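You operate a simulated robot arm through the tools that you are given. There is no shell and no other tool.

You run a simulated robot arm. Do the job below in one go: nothing can be reset, and whatever is moved stays where it is left.

TASK
Bolt up the steel plate's shackle with the thick red bolt, then test-lift the plate.
Fine: bolt screwed home before the crane is started; land it on the trestle again, sling slack, crane stopped.
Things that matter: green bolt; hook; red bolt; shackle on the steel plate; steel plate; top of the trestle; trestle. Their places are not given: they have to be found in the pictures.

The check looks at the end state, three seconds after you hand in, the way a careful person would. Anything else that was tipped, shoved, dropped, spilled or broken makes it a failure.

THE ROBOT
A 7-joint arm with a two-finger parallel gripper, fixed in place. Base frame: the origin is on the floor under the middle of its stand, x ahead of it, y to its left, z up. Readings come in mm, degrees, newtons and seconds.
It reaches about 1058 mm from its shoulder. Its first joint turns from -166.0 to 166.0 degrees. Payload 4.4 kg.
The tool frame sits at the grasp point between the pads (the TCP): z along the fingers, y along the line on which they close. The tips reach 23 mm beyond it. The gripper opens to 94 mm. The fingers are 38 mm wide and 10 mm thick; the gripper's body (54 by 96 mm) begins 39 mm behind the TCP.
Orientation is that of the tool frame in the base frame, as [roll, pitch, yaw] about the fixed x, y, z axes, in that order (R = Rz(yaw) Ry(pitch) Rx(roll)). With the fingers straight down and closing along the base's y, the tool's x points along the base's -x, its y along +y and its z along -z.

THE INTERFACE
- The arm moves only by the tool apply_moves. Its argument "commands" is a list of rows, each a list of 3 entries, a list of its own where there are three numbers: the shift along the tool's x, y, z in units of 50 mm (1.0 is 50 mm), then the turn, a rotation vector about the tool's x, y, z in units of 8 degrees (1.0 is 8 degrees), then the opening, from 0 (shut) to 1 (fully open). In form: [[[dx, dy, dz], [ax, ay, az], grip], ...]. A call has 1 to 20 rows; each row shifts and turns the commanded pose from where the row before left it, along the tool's axes as they then stand. A call with a number of a shift or a turn outside -1 to 1 is refused whole. A row lasts 0.2 s, in which the tool goes at most 50 mm and 8.6 degrees; a call with a longer step from one row to the next is refused whole, and so is a gripper value outside its range. A pose out of reach is approached as far as the arm can. The call stops where the force on the tool passes 40 N (or 10 N more than at its start, if that is more) or the arm is blocked; 0.2 s more then pass. Each finger travels about 108 mm/s and halts on what it meets, pressing with about 45 N; the grip force reading is that of the motor and also rises with nothing between the fingers. The clock runs only during rows and for 0.2 s after the last one: add rows that do not move to give the fingers time. The reply holds the time, the measured pose of the TCP, the force on the tool along the base axes, the opening and the grip force, in the units named above and with some noise, with the torque about the TCP (base axes, N m) and any sound that the robot's microphone picked up.
- Cameras (640 x 400 px; columns grow to the right, rows downward): "scene" is fixed at [49.5, 500, 1783.8]; the picture's right is [-0.55, -0.83, 0.00], its down [-0.46, 0.31, -0.83] and it looks along [0.69, -0.46, -0.56] (base axes); focal length 300 px, centre (320, 200). "wrist" rides on the gripper at [86, 16, -74] in the tool frame; the picture's right is [-0.18, 0.98, 0.00], its down [-0.58, -0.11, -0.81] and it looks along [-0.79, -0.15, 0.59] (tool axes); focal length 243 px, centre (320, 200).
- snapshot(camera): a new picture of that camera. The clock stands still meanwhile.
- pixel_to_xyz(camera, pixels): there is no depth. For up to 12 entries [column, row, z] of the newest picture of that camera ("zoom" is the newest enlarged one), the place [x, y] in the base frame at which the ray of that pixel passes the height z, good to about 2 mm. The clock stands still meanwhile.
- zoom(camera, box): a new picture of the part [left, top, right, bottom] of that camera's present view, enlarged. The clock stands still meanwhile.
- sign_off(): hands the job in; it is judged then, once.

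Unless the task says otherwise, let go and move clear before handing in.

The tools are called after "Request:" as a command line: name --argument value ..., lists and objects as JSON in quotes. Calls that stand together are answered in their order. apply_moves: Moves the arm, as the interface text tells. Its arguments: {"type":"object","properties":{"commands":{"type":"array"}},"required":["commands"]} The other tools are called the same way: snapshot (camera) takes a picture; pixel_to_xyz (camera, pixels) gives the place at which the rays of pixels pass given heights; zoom (camera, box) takes an enlarged picture of a part of a camera's view; sign_off () hands the job in.

At the start:

```text
t: 0.0
tool_pos: [513.3, 220.6, 1539.1]
ee_rot: [-180.0, 0.0, 180.0]
wrist_force: [0.4, -0.6, -0.4]
ft_torque: [0.02, 0.0, 0.0]
grip_width: 94.2
grip_force: 0.0
```

scene: 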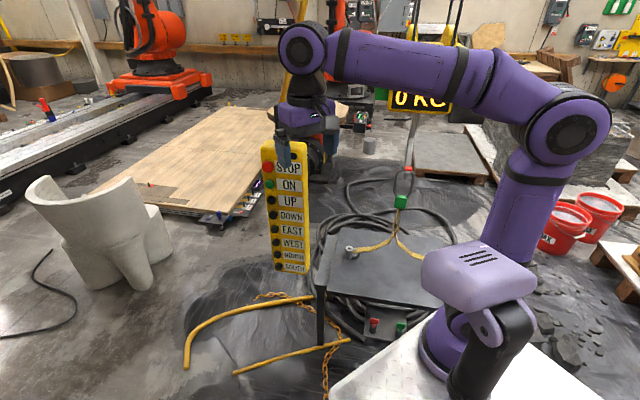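
wrist: 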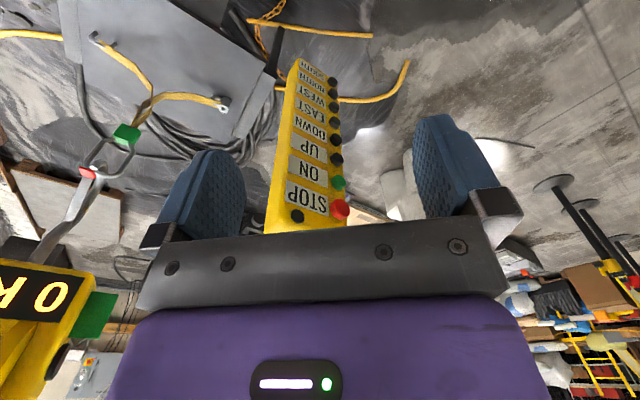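

The scene shows a crane pendant (yellow box around pixels 285,210), a steel plate on a trestle around (390,265), and bolts maybe at (373,323) and (400,327). I'll zoom in on these before moving anything.

Request:
zoom --camera "scene" --box '[300, 220, 480, 350]'

Request:
zoom --camera "scene" --box '[240, 100, 360, 290]'

Request:
zoom --camera "scene" --box '[360, 60, 480, 220]'

Request:
zoom --camera "wrist" --box '[0, 0, 320, 200]'

```text
3.08 times, centred on (390, 285) of scene
```

zoom: 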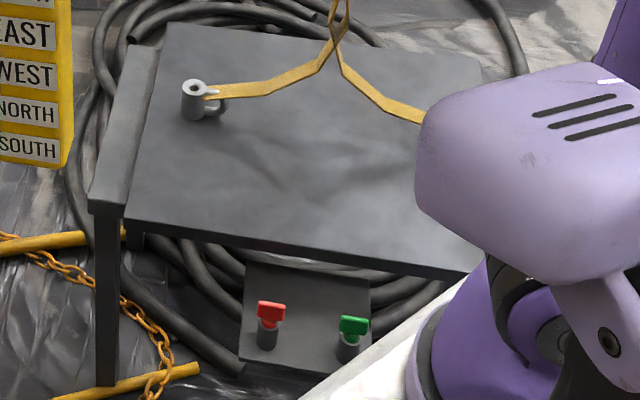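

```text
2.11 times, centred on (300, 195) of scene
```

zoom: 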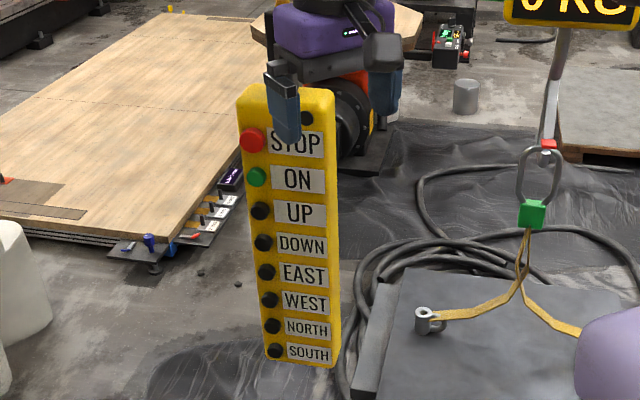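

```text
2.50 times, centred on (420, 140) of scene
```

zoom: 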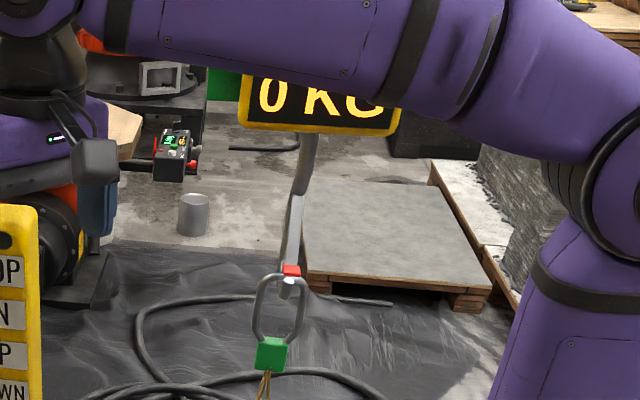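

```text
2.00 times, centred on (160, 100) of wrist
```

zoom: 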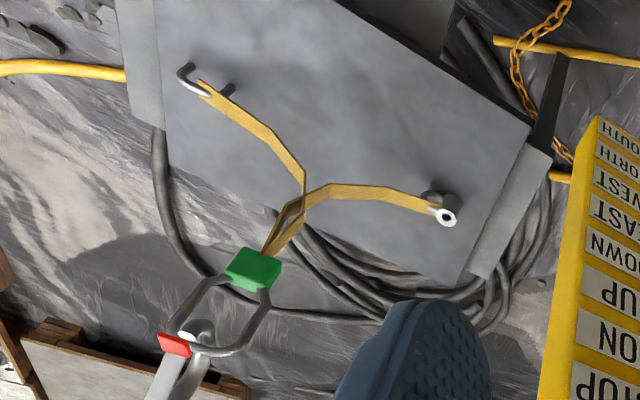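

The plate's sling, shackle boss (scene about 349,249), and red/green bolts (scene about 374,322 and 400,327) are visible. I'll enlarge the key details to understand the shackle and the pendant.

Request:
zoom --camera "wrist" --box '[70, 20, 170, 82]'

Request:
zoom --camera "wrist" --box '[180, 70, 260, 120]'

Request:
zoom --camera "scene" --box '[330, 230, 394, 270]'

Request:
zoom --camera "scene" --box '[355, 300, 435, 350]'

Request:
zoom --camera "wrist" --box '[240, 40, 380, 240]'

```text
6.40 times, centred on (120, 51) of wrist
```

zoom: 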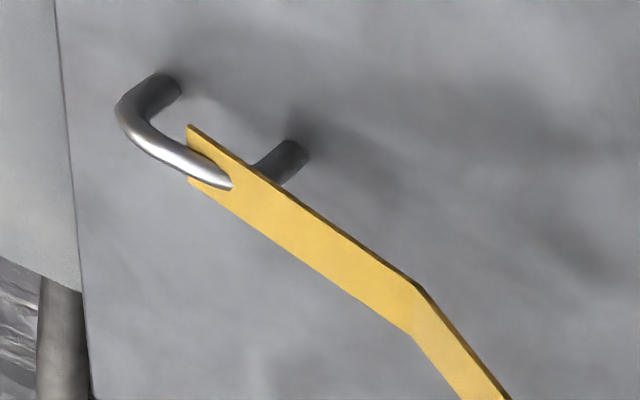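

```text
8.00 times, centred on (220, 95) of wrist
```

zoom: 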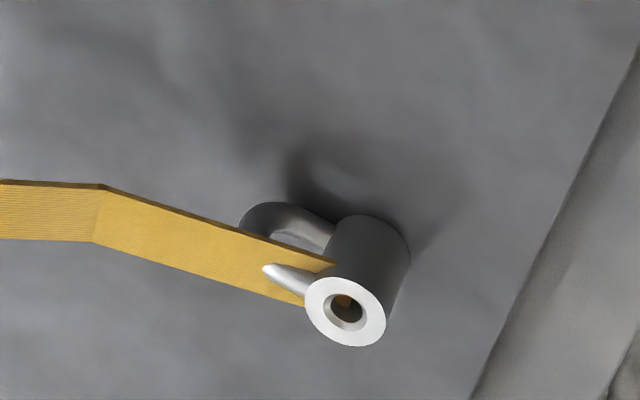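

```text
10.00 times, centred on (362, 250) of scene
```

zoom: 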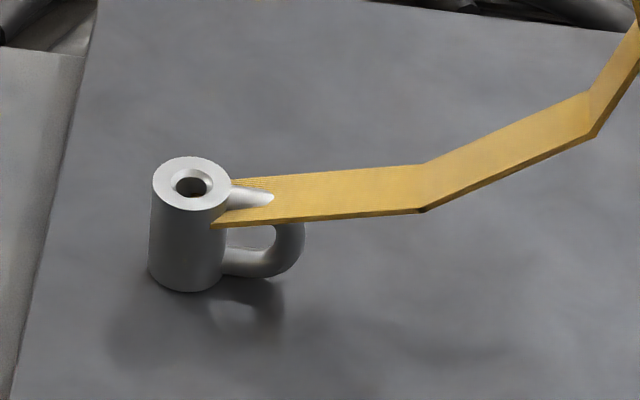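

```text
8.00 times, centred on (395, 325) of scene
```

zoom: 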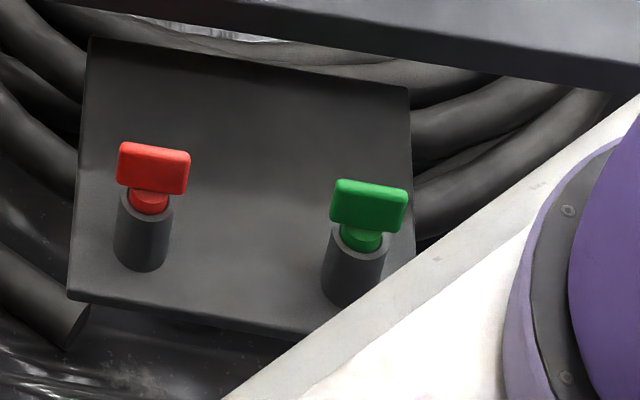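

```text
2.00 times, centred on (310, 140) of wrist
```

zoom: 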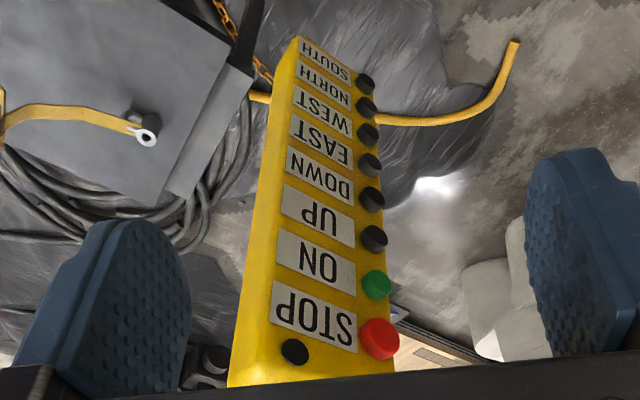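

From triangulating both views, the STOP button is near (747, 208, 1395), the shackle boss near (933, -268, 697) and the hook near (738, -377, 1225). I'll check these with the ray tool before moving.

Request:
snapshot --camera "scene"

Request:
snapshot --camera "wrist"

Request:
pixel_to_xyz --camera "scene" --pixels '[[445, 345, 700], [349, 248, 700], [374, 321, 400], [374, 321, 600], [268, 166, 1395], [408, 167, 1225]]'

Request:
pixel_to_xyz --camera "wrist" --pixels '[[223.5, 107.5, 700], [340, 209, 1395], [86, 171, 1225], [332.5, 82, 1000]]'

Request:
zoom --camera "scene" --box '[400, 220, 640, 400]'

```text
taken
```

scene: 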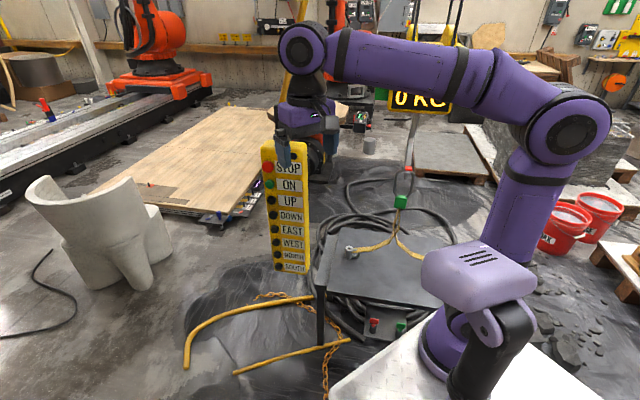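

```text
taken
```

wrist: 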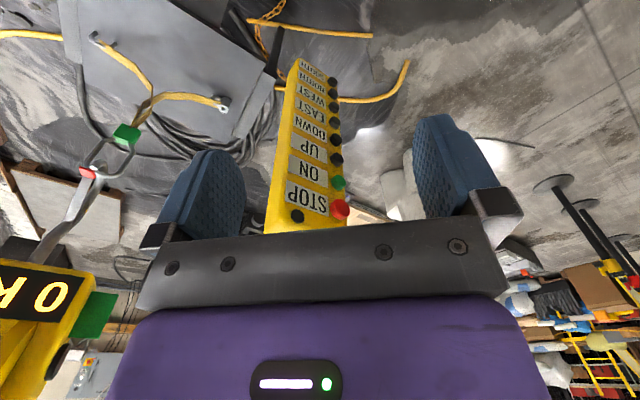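

```text
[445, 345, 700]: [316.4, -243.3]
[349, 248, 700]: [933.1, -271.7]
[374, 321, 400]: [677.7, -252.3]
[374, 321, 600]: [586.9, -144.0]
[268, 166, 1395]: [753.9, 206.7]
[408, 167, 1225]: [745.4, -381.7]
```

```text
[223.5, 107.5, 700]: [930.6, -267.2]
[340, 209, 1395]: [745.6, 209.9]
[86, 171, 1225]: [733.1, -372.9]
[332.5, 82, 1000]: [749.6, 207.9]
```

```text
2.22 times, centred on (520, 310) of scene
```

zoom: 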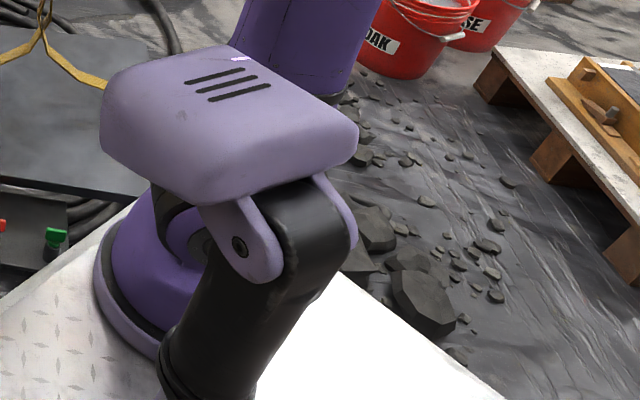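

The rays agree within about 10 mm, so the shackle boss is near (932, -270, 697) and the pendant face is near x≈748. Next I'll move the gripper away from the pendant, toward the middle and lower, so the wrist camera can see the bolt tray.

Request:
apply_moves --commands '[[[0.18, -0.63, 0.54], [0, 0, 0], 1], [[0.18, -0.63, 0.54], [0, 0, 0], 1], [[0.18, -0.63, 0.54], [0, 0, 0], 1], [[0.18, -0.63, 0.54], [0, 0, 0], 1], [[0.18, -0.63, 0.54], [0, 0, 0], 1], [[0.18, -0.63, 0.54], [0, 0, 0], 1], [[0.18, -0.63, 0.54], [0, 0, 0], 1], [[0, 0, 0], [0, 0, 0], 1]]'

Request:
snapshot --camera "wrist"

Request:
snapshot --camera "scene"

```text
t: 1.8
tool_pos: [453.0, -2.5, 1349.9]
ee_rot: [179.9, 0.0, 180.0]
wrist_force: [0.5, -0.2, 0.1]
ft_torque: [0.02, 0.01, 0.01]
grip_width: 94.0
grip_force: 0.2
```

```text
taken
```

wrist: 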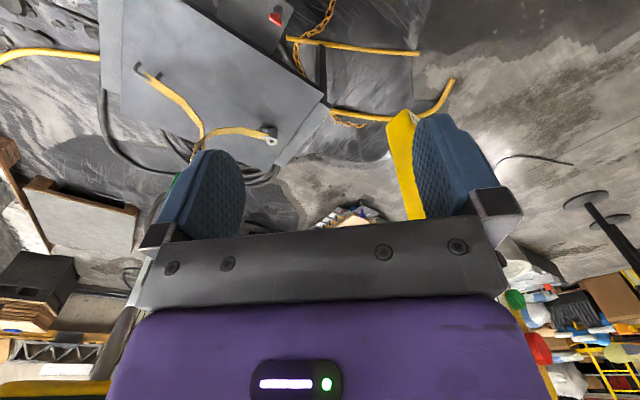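

```text
taken
```

scene: 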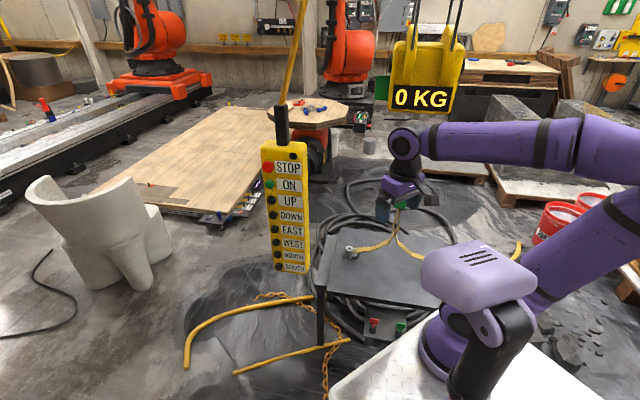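

The red bolt now appears at wrist pixel (277,17), at the top edge of the picture. I'll zoom there and on the scene view to triangulate its height.

Request:
zoom --camera "wrist" --box '[200, 0, 360, 100]'

Request:
zoom --camera "scene" --box '[320, 60, 560, 210]'

Request:
pixel_to_xyz --camera "wrist" --pixels '[[277, 17, 400], [277, 17, 450], [277, 17, 500], [277, 17, 550], [277, 17, 600], [270, 138, 700], [270, 138, 690], [140, 70, 690]]'

Request:
pixel_to_xyz --camera "scene" --pixels '[[374, 321, 400], [374, 321, 450], [374, 321, 500], [374, 321, 550], [374, 321, 600], [349, 248, 690], [349, 248, 700], [349, 248, 710]]'

```text
4.00 times, centred on (280, 50) of wrist
```

zoom: 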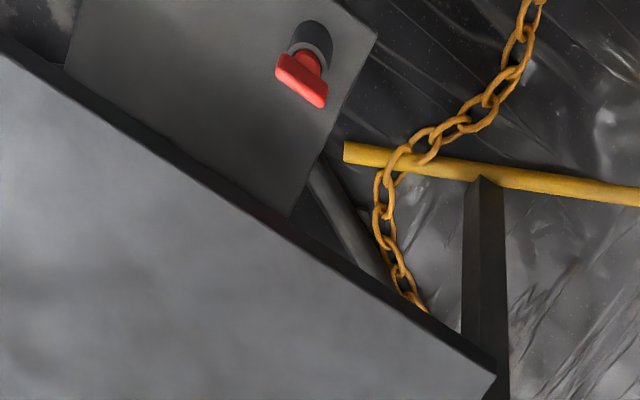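

```text
2.67 times, centred on (440, 135) of scene
```

zoom: 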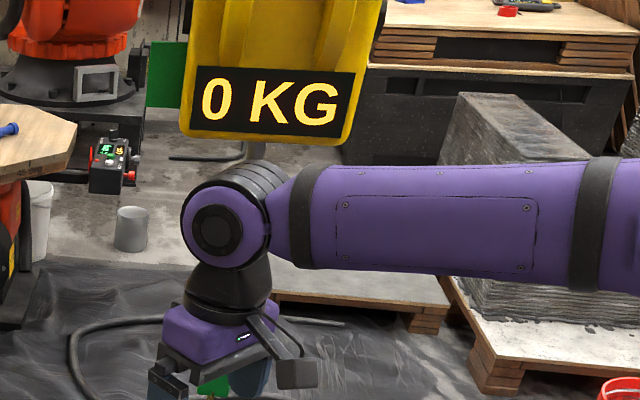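

```text
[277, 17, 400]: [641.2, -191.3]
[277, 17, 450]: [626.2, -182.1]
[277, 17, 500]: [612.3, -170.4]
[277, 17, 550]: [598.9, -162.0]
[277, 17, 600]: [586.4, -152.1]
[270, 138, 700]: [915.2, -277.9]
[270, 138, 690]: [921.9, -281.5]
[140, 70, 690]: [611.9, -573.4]
```

```text
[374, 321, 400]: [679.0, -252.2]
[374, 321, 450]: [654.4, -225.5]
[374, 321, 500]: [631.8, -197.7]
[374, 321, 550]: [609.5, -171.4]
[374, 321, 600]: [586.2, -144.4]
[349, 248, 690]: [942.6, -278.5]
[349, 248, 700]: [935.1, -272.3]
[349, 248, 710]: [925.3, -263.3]
```

The two views agree on the red bolt paddle near (590, -153, 585), with its long axis about 45° in plan, parallel to the plate. I'll move to above it, staying high, and turn the tool about -45° around its z so the fingers straddle the paddle.

Request:
apply_moves --commands '[[[-0.28, -0.31, 0.8], [0, 0, 0], 1], [[-0.28, -0.31, 0.8], [0, 0, 0], 1], [[-0.28, -0.31, 0.8], [0, 0, 0], 1], [[-0.28, -0.31, 0.8], [0, 0, 0], 1], [[-0.28, -0.31, 0.8], [0, 0, 0], 1], [[-0.28, -0.31, 0.8], [0, 0, 0], 1], [[-0.28, -0.31, 0.8], [0, 0, 0], 1], [[-0.28, -0.31, 0.8], [0, 0, 0], 1], [[0, 0, 0], [0, 0, 0], 1]]'

Request:
snapshot --camera "wrist"

Request:
snapshot --camera "scene"

```text
t: 3.8
tool_pos: [567.4, -123.8, 1028.0]
ee_rot: [180.0, 0.0, -179.9]
wrist_force: [-0.5, -0.6, 0.3]
ft_torque: [0.02, 0.0, 0.0]
grip_width: 93.7
grip_force: 0.1
```

```text
taken
```

wrist: 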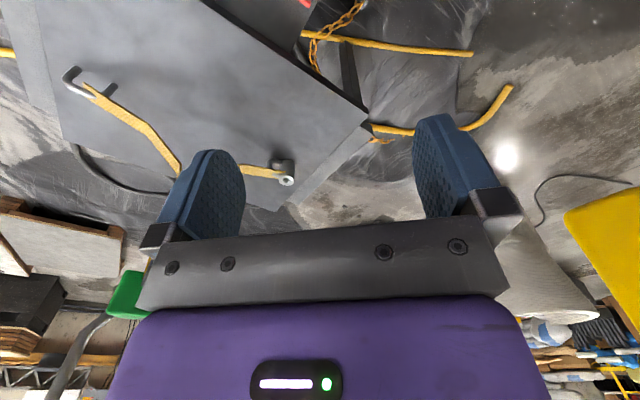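

```text
taken
```

scene: 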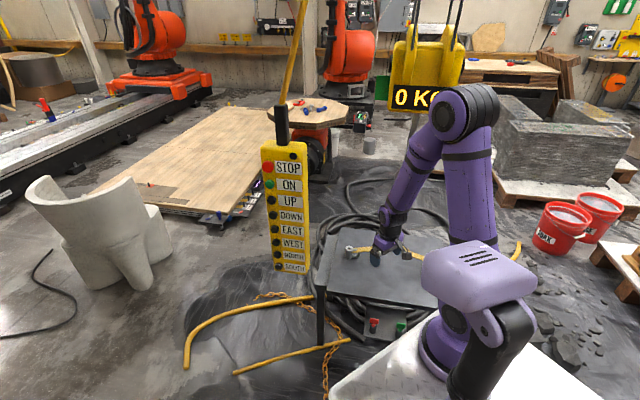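

The TCP is at (567, -124, 1028), nothing was touched, and the red bolt sits at the top edge of the wrist view near (305,3). Now I'll turn the tool 45° so the paddle's long axis lies along tool x.

Request:
apply_moves --commands '[[[0, 0, 0], [0, 0, -0.9375], 1], [[0, 0, 0], [0, 0, -0.9375], 1], [[0, 0, 0], [0, 0, -0.9375], 1], [[0, 0, 0], [0, 0, -0.9375], 1], [[0, 0, 0], [0, 0, -0.9375], 1], [[0, 0, 0], [0, 0, -0.9375], 1], [[0, 0, 0], [0, 0, 0], 1]]'

Request:
snapshot --camera "wrist"

Request:
snapshot --camera "scene"

```text
t: 5.4
tool_pos: [562.5, -124.0, 1029.9]
ee_rot: [-179.9, 0.0, -134.9]
wrist_force: [-0.3, 0.2, -0.5]
ft_torque: [-0.04, 0.01, -0.05]
grip_width: 94.1
grip_force: 0.0
```

```text
taken
```

wrist: 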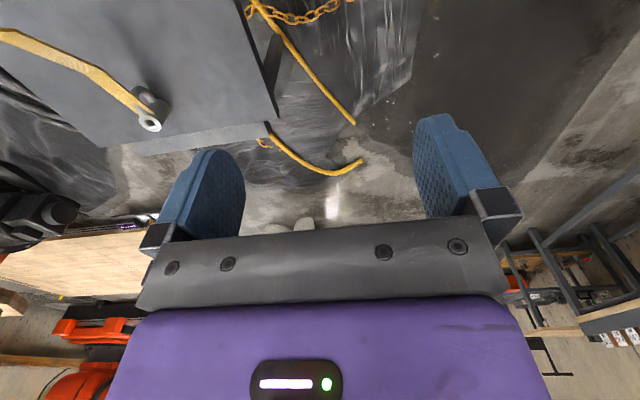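

```text
taken
```

scene: 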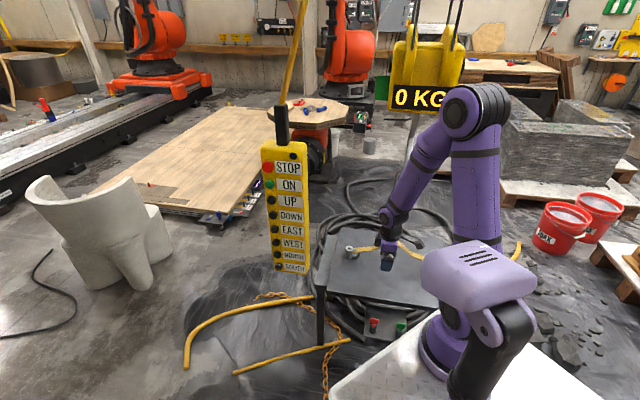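

The turn worked (yaw -135°). I'll zoom on the shackle boss from this angle at wrist (150,124) to measure it, then drop to z≈800 above the red bolt.

Request:
zoom --camera "wrist" --box '[110, 90, 190, 140]'

Request:
pixel_to_xyz --camera "wrist" --pixels '[[150, 125, 680], [150, 125, 690], [150, 125, 700], [150, 125, 710]]'

Request:
apply_moves --commands '[[[0, -0.13, 0.76], [0, 0, 0], 1], [[0, -0.13, 0.76], [0, 0, 0], 1], [[0, -0.13, 0.76], [0, 0, 0], 1], [[0, -0.13, 0.76], [0, 0, 0], 1], [[0, -0.13, 0.76], [0, 0, 0], 1], [[0, -0.13, 0.76], [0, 0, 0], 1], [[0, 0, 0], [0, 0, 0], 1]]'

Request:
snapshot --camera "wrist"

Request:
snapshot --camera "scene"

```text
8.00 times, centred on (150, 115) of wrist
```

zoom: 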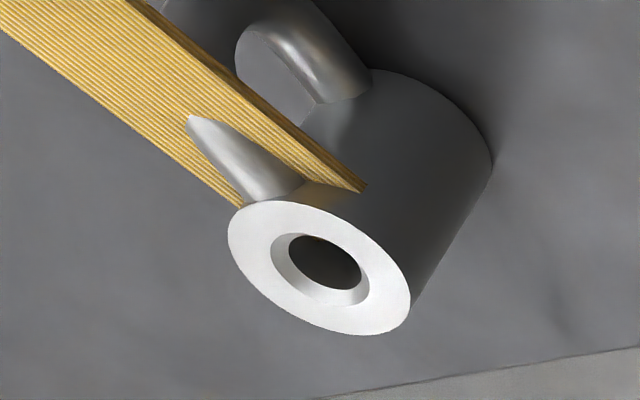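

```text
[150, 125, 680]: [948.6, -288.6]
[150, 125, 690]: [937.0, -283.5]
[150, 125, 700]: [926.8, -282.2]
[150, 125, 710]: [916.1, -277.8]
```

```text
t: 7.0
tool_pos: [587.9, -152.4, 799.6]
ee_rot: [180.0, 0.0, -135.0]
wrist_force: [-0.2, 0.3, 1.1]
ft_torque: [0.02, 0.0, -0.04]
grip_width: 93.8
grip_force: 0.0
```

```text
taken
```

wrist: 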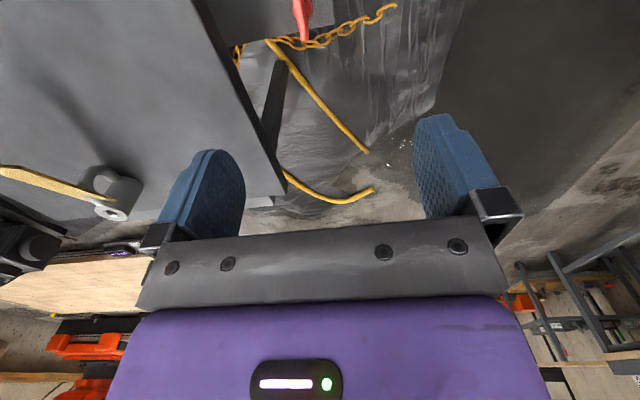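

```text
taken
```

scene: 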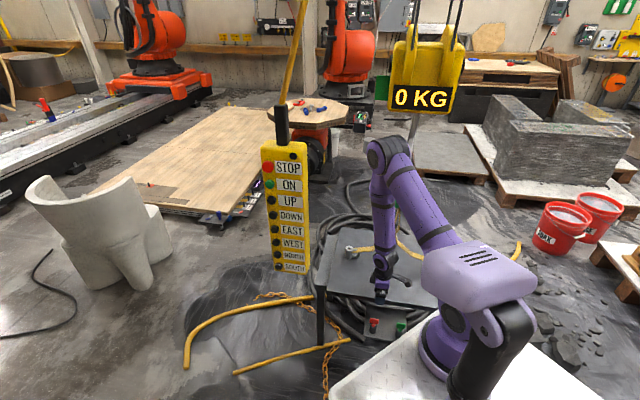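

The red paddle shows at the top of the wrist view near (303,18), roughly edge-on, and the gripper is at (588, -152, 800). I'll zoom to fix its exact position and orientation.

Request:
zoom --camera "wrist" --box '[256, 0, 352, 60]'

Request:
pixel_to_xyz --camera "wrist" --pixels '[[301, 5, 600], [309, 30, 600], [301, 5, 590], [309, 30, 590], [110, 213, 690], [110, 213, 700]]'

```text
6.67 times, centred on (304, 30) of wrist
```

zoom: 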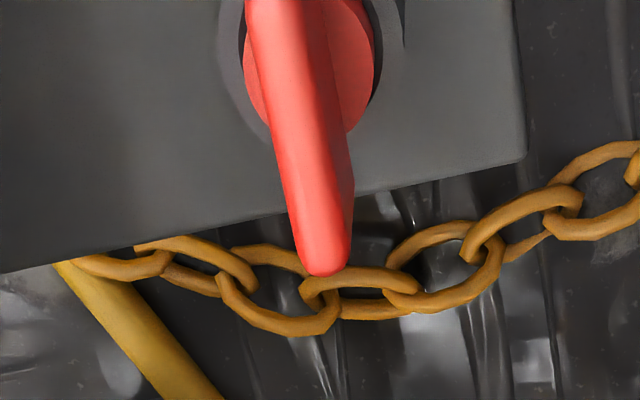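

```text
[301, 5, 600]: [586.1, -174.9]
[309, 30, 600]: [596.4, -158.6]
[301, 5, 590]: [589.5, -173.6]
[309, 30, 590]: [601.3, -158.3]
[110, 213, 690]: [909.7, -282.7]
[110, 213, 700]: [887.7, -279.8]
```

Only the front end of the paddle is in view (tip about pixel (304,40)). I'll back off 45 mm along tool x and go down 40 mm so the whole bolt head shows.

Request:
apply_moves --commands '[[[0.45, 0, 0.4], [0, 0, 0], 1], [[0.45, 0, 0.4], [0, 0, 0], 1], [[0, 0, 0], [0, 0, 0], 1]]'

Request:
snapshot --camera "wrist"

Request:
zoom --camera "wrist" --box '[240, 0, 368, 80]'

```text
t: 7.8
tool_pos: [558.1, -184.3, 761.3]
ee_rot: [-179.9, 0.0, -134.9]
wrist_force: [-0.4, -1.0, -0.6]
ft_torque: [0.01, -0.01, -0.01]
grip_width: 94.0
grip_force: 0.0
```

```text
taken
```

wrist: 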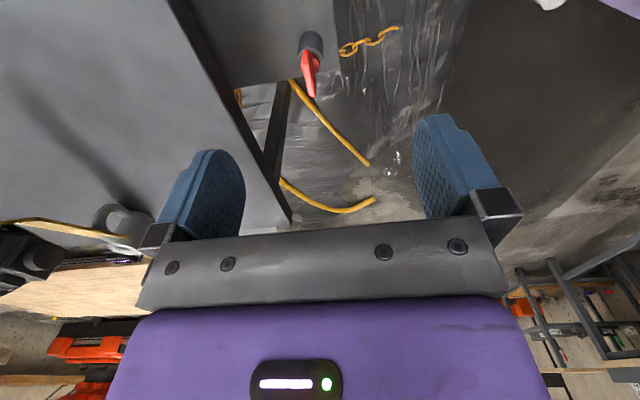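

```text
5.00 times, centred on (304, 40) of wrist
```

zoom: 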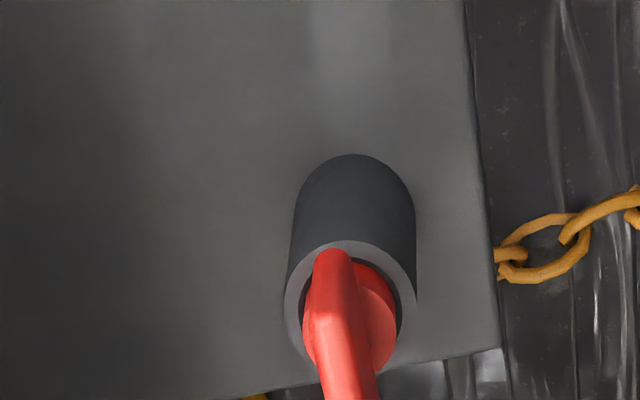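

The whole bolt is now visible: socket near (312,45), paddle tip near (312,97). I'll zoom on it and get rays for the paddle's two ends.

Request:
zoom --camera "wrist" --box '[248, 20, 376, 100]'

Request:
pixel_to_xyz --camera "zoom" --pixels '[[290, 165, 600], [322, 370, 600], [290, 165, 590], [322, 370, 590], [290, 165, 610], [322, 370, 610], [307, 215, 560], [307, 215, 570]]'

Request:
zoom --camera "scene" --box '[355, 300, 419, 340]'

```text
5.00 times, centred on (312, 60) of wrist
```

zoom: 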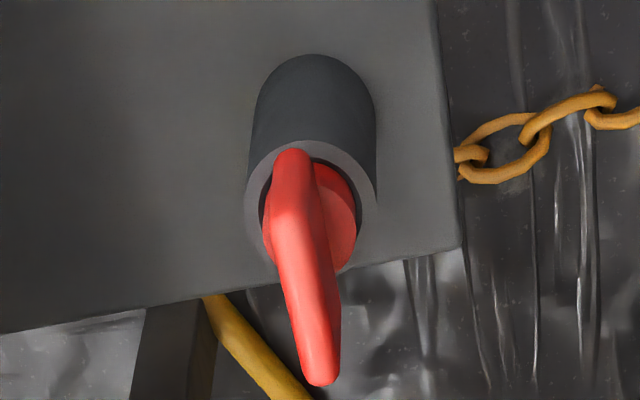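

```text
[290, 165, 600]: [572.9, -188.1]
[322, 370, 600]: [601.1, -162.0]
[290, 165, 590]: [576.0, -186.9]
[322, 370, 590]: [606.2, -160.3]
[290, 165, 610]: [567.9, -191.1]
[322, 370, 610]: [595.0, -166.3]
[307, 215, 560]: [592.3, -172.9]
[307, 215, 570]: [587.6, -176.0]
```

```text
10.00 times, centred on (387, 320) of scene
```

zoom: 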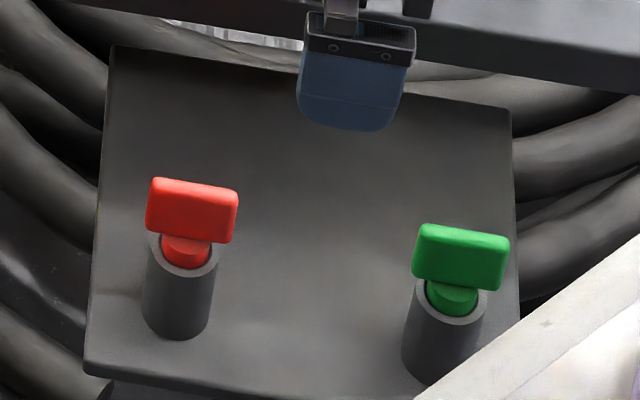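

From two wrist views I place the paddle top at about (602, -169, 580). The plate's front edge passes only about 50–60 mm from it at z≈642, so I'll half-close the fingers while coming down and stop at z≈680 for another look.

Request:
apply_moves --commands '[[[-0.28, -0.137, 0.4], [0, 0, 0], 0.5], [[-0.28, -0.137, 0.6], [0, 0, 0], 0.5], [[-0.28, -0.137, 0.6], [0, 0, 0], 0.5], [[0, 0, 0], [0, 0, 0], 0.5]]'

Request:
snapshot --camera "wrist"

Request:
zoom --camera "wrist" --box '[224, 20, 416, 140]'

Request:
zoom --camera "scene" --box '[335, 270, 431, 330]'

```text
t: 8.8
tool_pos: [602.6, -167.9, 680.9]
ee_rot: [-180.0, 0.0, -135.0]
wrist_force: [-0.3, -0.8, -0.5]
ft_torque: [0.03, 0.01, -0.01]
grip_width: 46.9
grip_force: 0.0
```

```text
taken
```

wrist: 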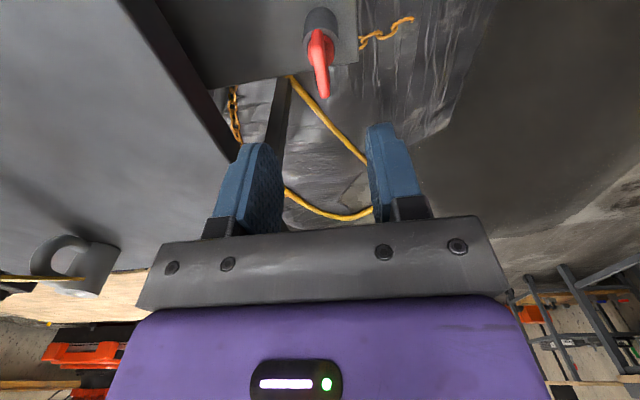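

```text
3.33 times, centred on (320, 80) of wrist
```

zoom: 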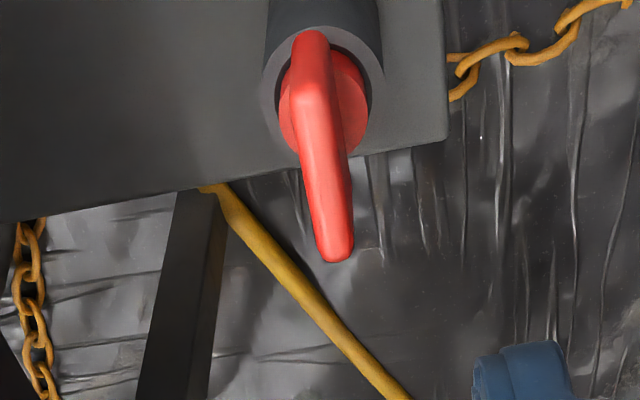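

```text
6.67 times, centred on (383, 300) of scene
```

zoom: 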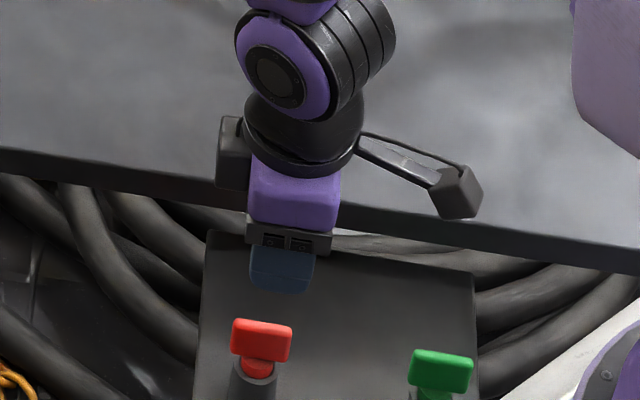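

The bolt is centred about 4° off the tool's x-axis in the wrist view (near end (318,31), tip (324,99)). Before descending I'll check the clearance to the plate's front edge.

Request:
zoom --camera "wrist" --box '[96, 0, 256, 100]'

Request:
pixel_to_xyz --camera "wrist" --pixels '[[120, 0, 640], [150, 0, 640], [120, 0, 620], [150, 0, 620], [324.5, 98.6, 580], [317.6, 30.5, 580]]'

```text
4.00 times, centred on (176, 50) of wrist
```

zoom: 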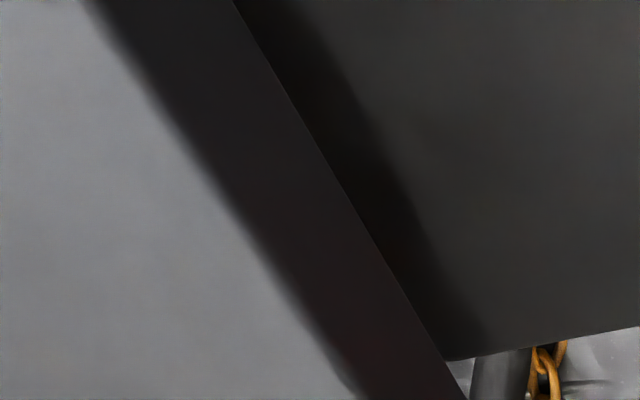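

```text
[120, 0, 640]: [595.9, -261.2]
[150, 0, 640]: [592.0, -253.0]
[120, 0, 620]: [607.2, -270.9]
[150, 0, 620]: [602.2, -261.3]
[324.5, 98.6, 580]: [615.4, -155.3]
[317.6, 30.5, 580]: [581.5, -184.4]
```

The plate edge is about 61 mm from the bolt axis while the gripper body needs 48 mm, so there's about 13 mm of clearance. I'll correct yaw by 3.5° and descend to z≈583, so the tips stay just above the bolt's collar.

Request:
apply_moves --commands '[[[0.06, 0, 0.3], [0, 0, 0.45], 0.45], [[0, 0, 0.45], [0, 0, 0], 0.45], [[0, 0, 0.45], [0, 0, 0], 0.45], [[0, 0, 0.45], [0, 0, 0], 0.45], [[0, 0, 0.3], [0, 0, 0], 0.45], [[0, 0, 0], [0, 0, 0], 0.45]]'

Request:
snapshot --camera "wrist"

Request:
zoom --camera "wrist" --box '[224, 80, 416, 200]'

Request:
zoom --camera "scene" --box '[335, 270, 431, 330]'

```text
t: 10.2
tool_pos: [601.2, -172.2, 584.1]
ee_rot: [180.0, 0.0, -138.6]
wrist_force: [0.0, 0.0, -0.3]
ft_torque: [-0.01, -0.03, 0.0]
grip_width: 42.1
grip_force: 0.0
```

```text
taken
```

wrist: 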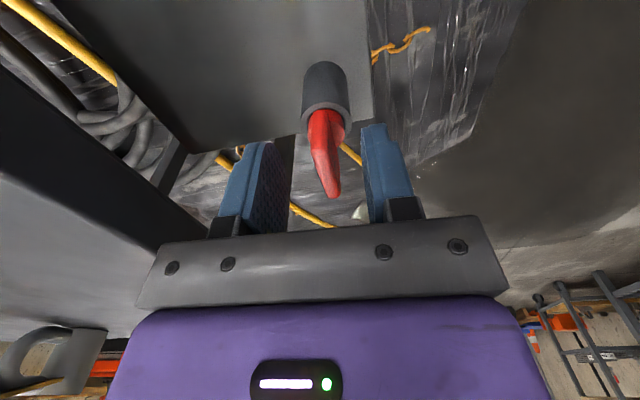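

```text
3.33 times, centred on (320, 140) of wrist
```

zoom: 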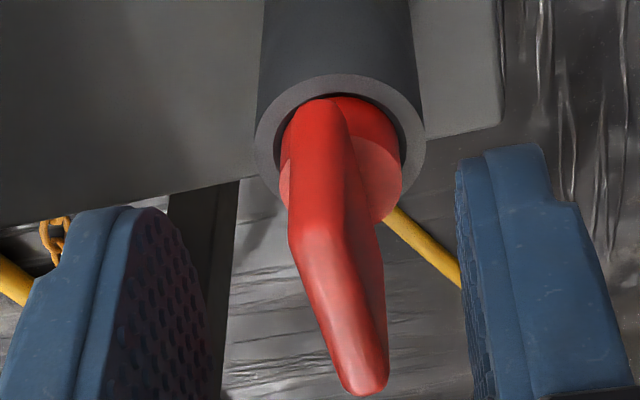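

```text
6.67 times, centred on (383, 300) of scene
```

zoom: 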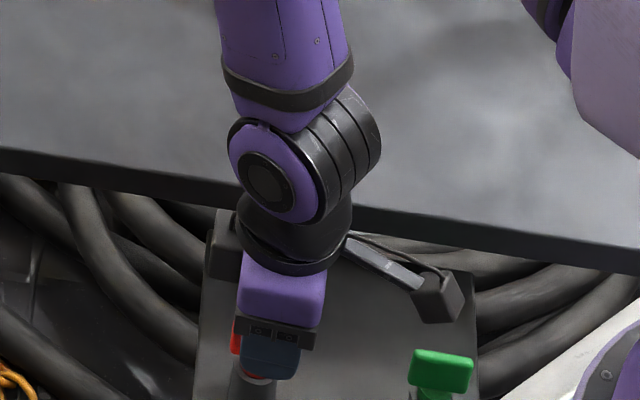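

The wrist view shows the paddle between the fingers (near-top corner (319,152), tip (333,196)), about 3 mm off in tool y and 3° in yaw. I'll correct these, lower 8 mm, and close the fingers.

Request:
apply_moves --commands '[[[-0.08, 0.06, 0.0], [0, 0, -0.34], 0.45], [[0, 0, 0.16], [0, 0, 0], 0.45], [[0, 0, 0], [0, 0, 0], 0.45]]'

Request:
snapshot --camera "wrist"

Request:
zoom --camera "wrist" --box '[224, 80, 416, 200]'

```text
t: 11.0
tool_pos: [602.6, -166.6, 574.5]
ee_rot: [-180.0, 0.0, -135.7]
wrist_force: [0.1, 0.0, -0.5]
ft_torque: [-0.02, -0.02, 0.02]
grip_width: 42.2
grip_force: 0.1
```

```text
taken
```

wrist: 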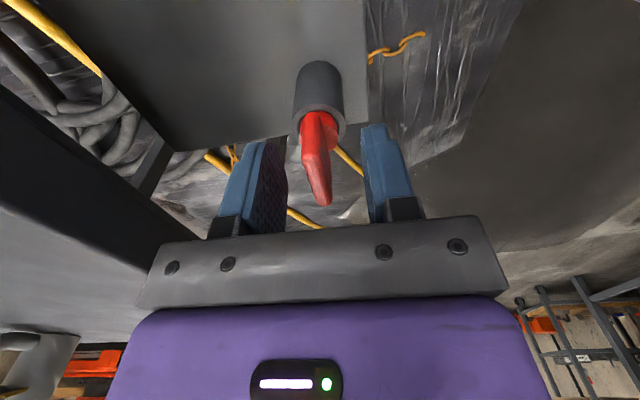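

```text
3.33 times, centred on (320, 140) of wrist
```

zoom: 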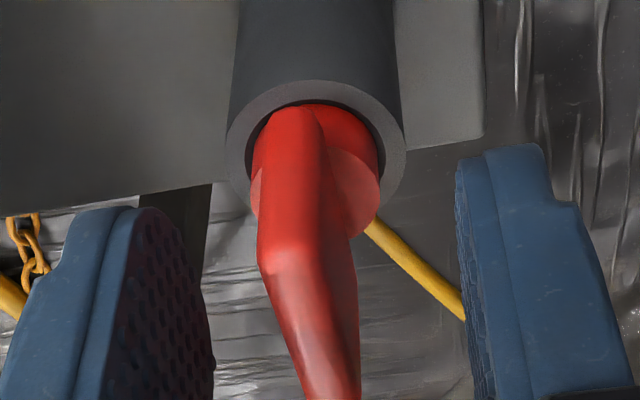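

The paddle is between the pads within about 2–3 mm and a few degrees. I'll nudge the tool slightly and close the fingers on it.

Request:
apply_moves --commands '[[[0, -0.05, 0], [0, 0, 0.2], 0.45], [[0, 0, 0], [0, 0, 0], 0.3], [[0, 0, 0], [0, 0, 0], 0.15], [[0, 0, 0], [0, 0, 0], 0.0], [[0, 0, 0], [0, 0, 0], 0.0], [[0, 0, 0], [0, 0, 0], 0.0]]'

Request:
snapshot --camera "wrist"

Request:
zoom --camera "wrist" --box '[224, 80, 416, 200]'

```text
t: 12.4
tool_pos: [603.9, -168.2, 574.0]
ee_rot: [180.0, -0.1, -137.4]
wrist_force: [-1.9, 1.4, 0.6]
ft_torque: [0.04, 0.05, 0.0]
grip_width: 8.0
grip_force: 45.0
```

```text
taken
```

wrist: 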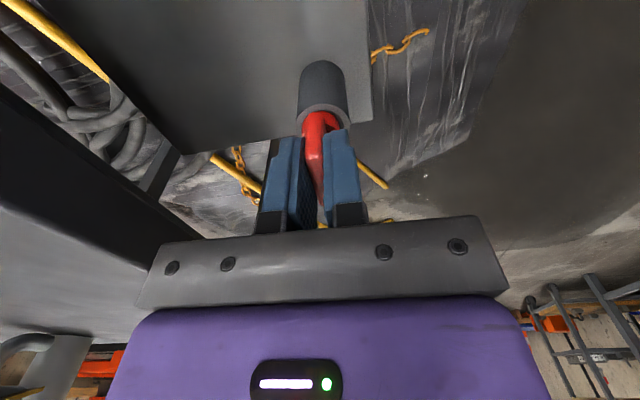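

```text
3.33 times, centred on (320, 140) of wrist
```

zoom: 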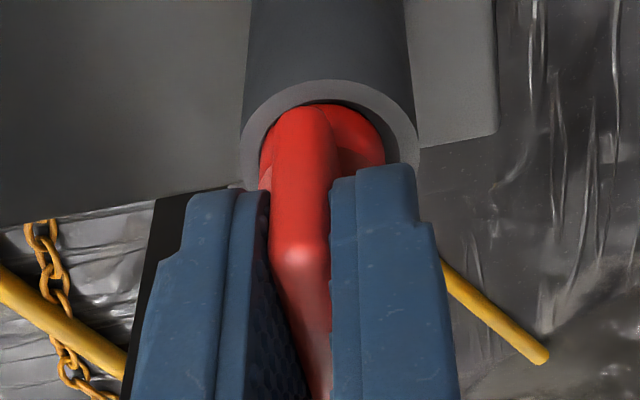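

The grip is 8.0 mm at 45 N, so the paddle is held. I'll lift the bolt straight up slowly and check it clears its socket.

Request:
apply_moves --commands '[[[0, 0, -0.1], [0, 0, 0], 0.0], [[0, 0, -0.2], [0, 0, 0], 0.0], [[0, 0, -0.3], [0, 0, 0], 0.0], [[0, 0, -0.4], [0, 0, 0], 0.0], [[0, 0, -0.4], [0, 0, 0], 0.0], [[0, 0, -0.4], [0, 0, 0], 0.0], [[0, 0, -0.4], [0, 0, 0], 0.0], [[0, 0, -0.4], [0, 0, 0], 0.0], [[0, 0, 0], [0, 0, 0], 0.0]]'

Request:
snapshot --camera "wrist"

Request:
zoom --camera "scene" --box '[335, 260, 431, 340]'

Request:
zoom --camera "wrist" --box '[224, 60, 416, 200]'

```text
t: 14.4
tool_pos: [602.8, -168.2, 704.2]
ee_rot: [180.0, 0.0, -137.4]
wrist_force: [0.4, 0.1, -1.2]
ft_torque: [-0.01, -0.03, -0.01]
grip_width: 8.2
grip_force: 45.5
```

```text
taken
```

wrist: 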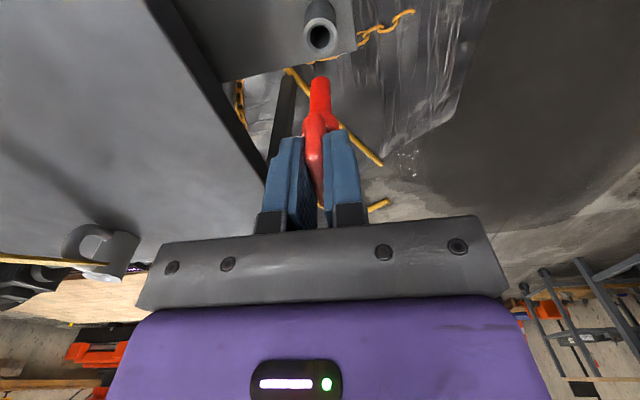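

```text
5.00 times, centred on (383, 300) of scene
```

zoom: 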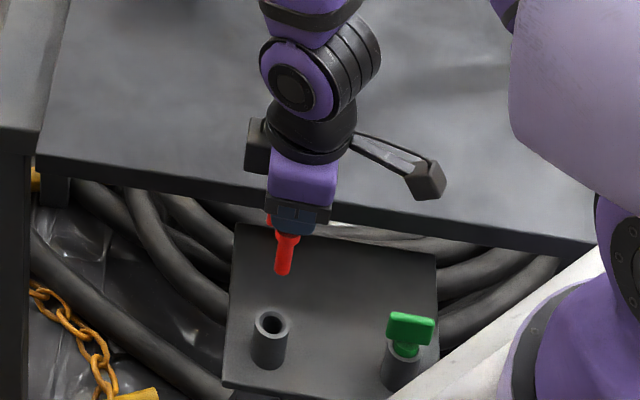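

```text
2.86 times, centred on (320, 130) of wrist
```

zoom: 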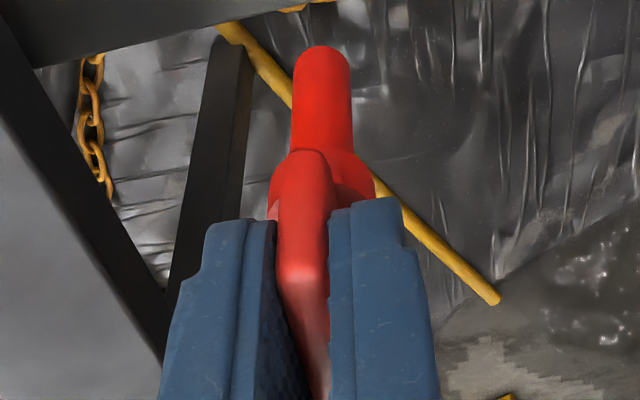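

The bolt is out of its socket (shank end at wrist pixel (320,78), empty socket at (320,38)). I'll raise it to z≈860, clear of the shackle boss, before any sideways move.

Request:
apply_moves --commands '[[[0, 0, -0.5], [0, 0, 0], 0.0], [[0, 0, -0.7], [0, 0, 0], 0.0], [[0, 0, -0.7], [0, 0, 0], 0.0], [[0, 0, -0.7], [0, 0, 0], 0.0], [[0, 0, -0.5], [0, 0, 0], 0.0], [[0, 0, 0], [0, 0, 0], 0.0]]'

Request:
snapshot --camera "wrist"

Request:
snapshot --camera "scene"

Request:
zoom --camera "wrist" --box '[40, 140, 200, 240]'

```text
t: 15.8
tool_pos: [602.3, -169.2, 860.3]
ee_rot: [179.9, 0.0, -137.4]
wrist_force: [0.2, -1.3, -1.2]
ft_torque: [0.04, 0.0, 0.02]
grip_width: 8.3
grip_force: 44.9
```

```text
taken
```

wrist: 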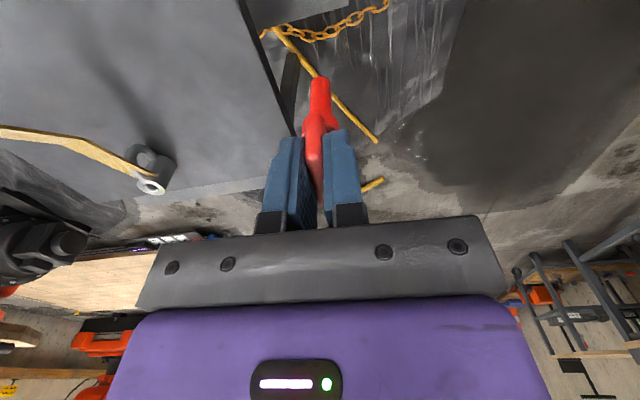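

```text
taken
```

scene: 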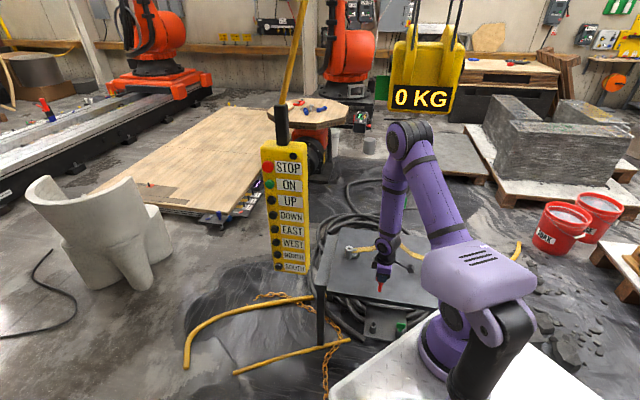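

```text
4.00 times, centred on (120, 190) of wrist
```

zoom: 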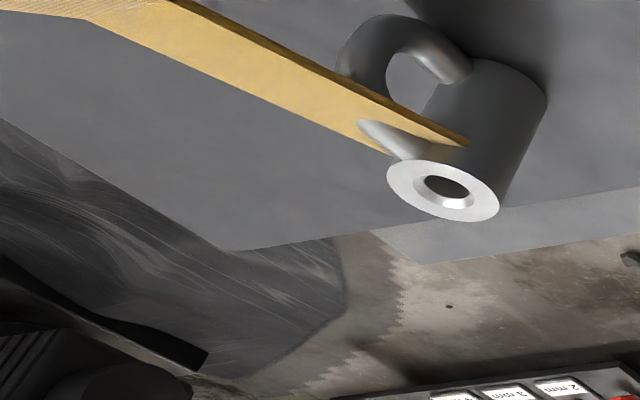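

The boss hole shows at wrist pixel about (152,187). I'll get rays for it, then approach over the plate at this height.

Request:
pixel_to_xyz --camera "wrist" --pixels '[[151.75, 187, 670], [151.75, 187, 680], [151.75, 187, 690], [151.75, 187, 700]]'

Request:
zoom --camera "scene" --box '[330, 225, 394, 265]'

Request:
pixel_to_xyz --camera "scene" --pixels '[[349, 248.6, 670], [349, 248.6, 680], [349, 248.6, 690], [349, 248.6, 700]]'

```text
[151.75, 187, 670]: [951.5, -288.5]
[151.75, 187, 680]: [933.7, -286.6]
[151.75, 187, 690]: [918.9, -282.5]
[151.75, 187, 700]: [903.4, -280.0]
```

```text
10.00 times, centred on (362, 245) of scene
```

zoom: 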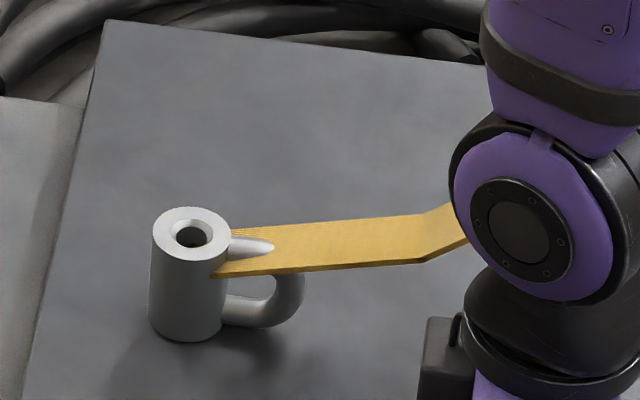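

```text
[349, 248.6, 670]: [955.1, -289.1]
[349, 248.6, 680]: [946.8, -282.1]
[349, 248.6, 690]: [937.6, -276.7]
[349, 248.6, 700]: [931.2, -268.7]
```

Three views agree that the boss top is at about (952, -288, 671), with the plate top near z≈612. I'll carry the bolt halfway there at z≈860 and check the arm's clearance to the hook.

Request:
apply_moves --commands '[[[-0.2, -0.36, 0], [0, 0, 0], 0.0], [[-0.378, -0.68, 0], [0, 0, 0], 0.0], [[-0.378, -0.68, 0], [0, 0, 0], 0.0], [[-0.378, -0.68, 0], [0, 0, 0], 0.0], [[-0.378, -0.68, 0], [0, 0, 0], 0.0], [[-0.2, -0.36, 0], [0, 0, 0], 0.0], [[0, 0, 0], [0, 0, 0], 0.0]]'

Request:
snapshot --camera "scene"

Request:
snapshot --camera "wrist"

```text
t: 17.4
tool_pos: [789.6, -232.0, 860.0]
ee_rot: [180.0, 0.0, -137.4]
wrist_force: [-0.1, -0.6, -1.1]
ft_torque: [-0.03, -0.01, 0.02]
grip_width: 8.3
grip_force: 45.2
```

```text
taken
```

scene: 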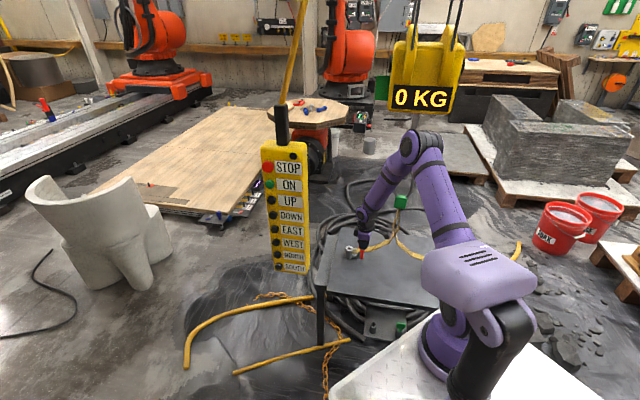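

```text
taken
```

wrist: 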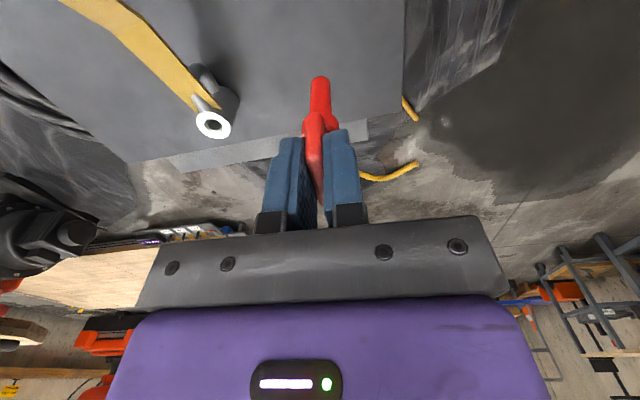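

The arm is well clear of the hook (elbow at scene (425,145)), and the boss hole shows at wrist (214,124). I'll continue to just above the boss at the same height.

Request:
apply_moves --commands '[[[-0.2, -0.38, 0], [0, 0, 0], 0.0], [[-0.38, -0.7, 0], [0, 0, 0], 0.0], [[-0.38, -0.7, 0], [0, 0, 0], 0.0], [[-0.38, -0.7, 0], [0, 0, 0], 0.0], [[-0.2, -0.4, 0], [0, 0, 0], 0.0], [[0, 0, 0], [0, 0, 0], 0.0]]'

Request:
snapshot --camera "scene"

Request:
snapshot --camera "wrist"

Request:
zoom --camera "wrist" --box '[240, 0, 400, 100]'

```text
t: 18.8
tool_pos: [945.2, -283.0, 862.2]
ee_rot: [179.9, 0.0, -137.3]
wrist_force: [0.5, 0.4, -0.8]
ft_torque: [0.0, 0.02, 0.0]
grip_width: 8.4
grip_force: 45.0
```

```text
taken
```

scene: 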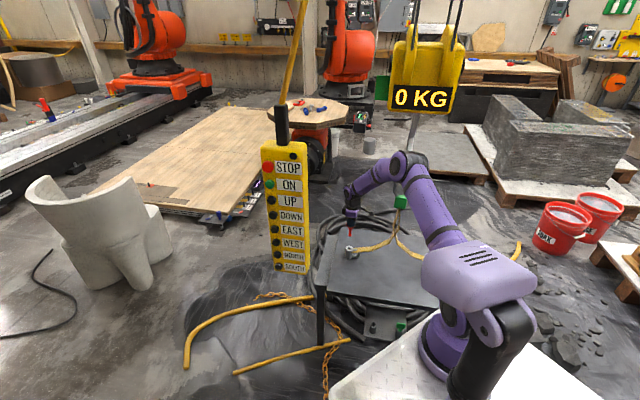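

```text
taken
```

wrist: 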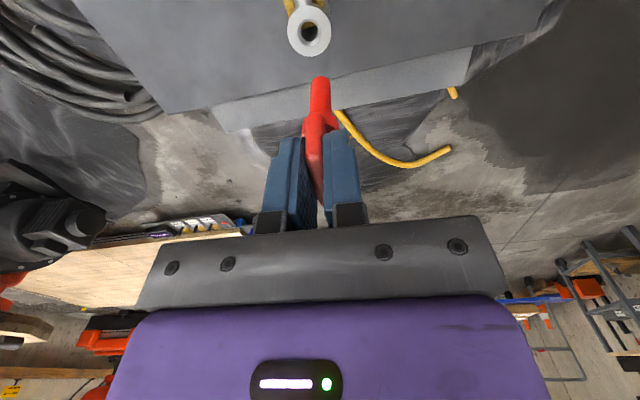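

```text
4.00 times, centred on (320, 50) of wrist
```

zoom: 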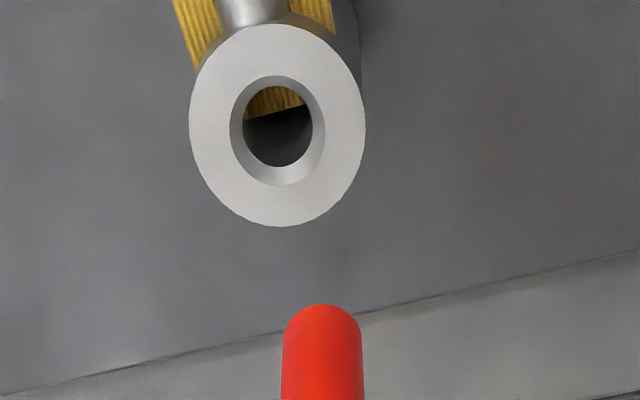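

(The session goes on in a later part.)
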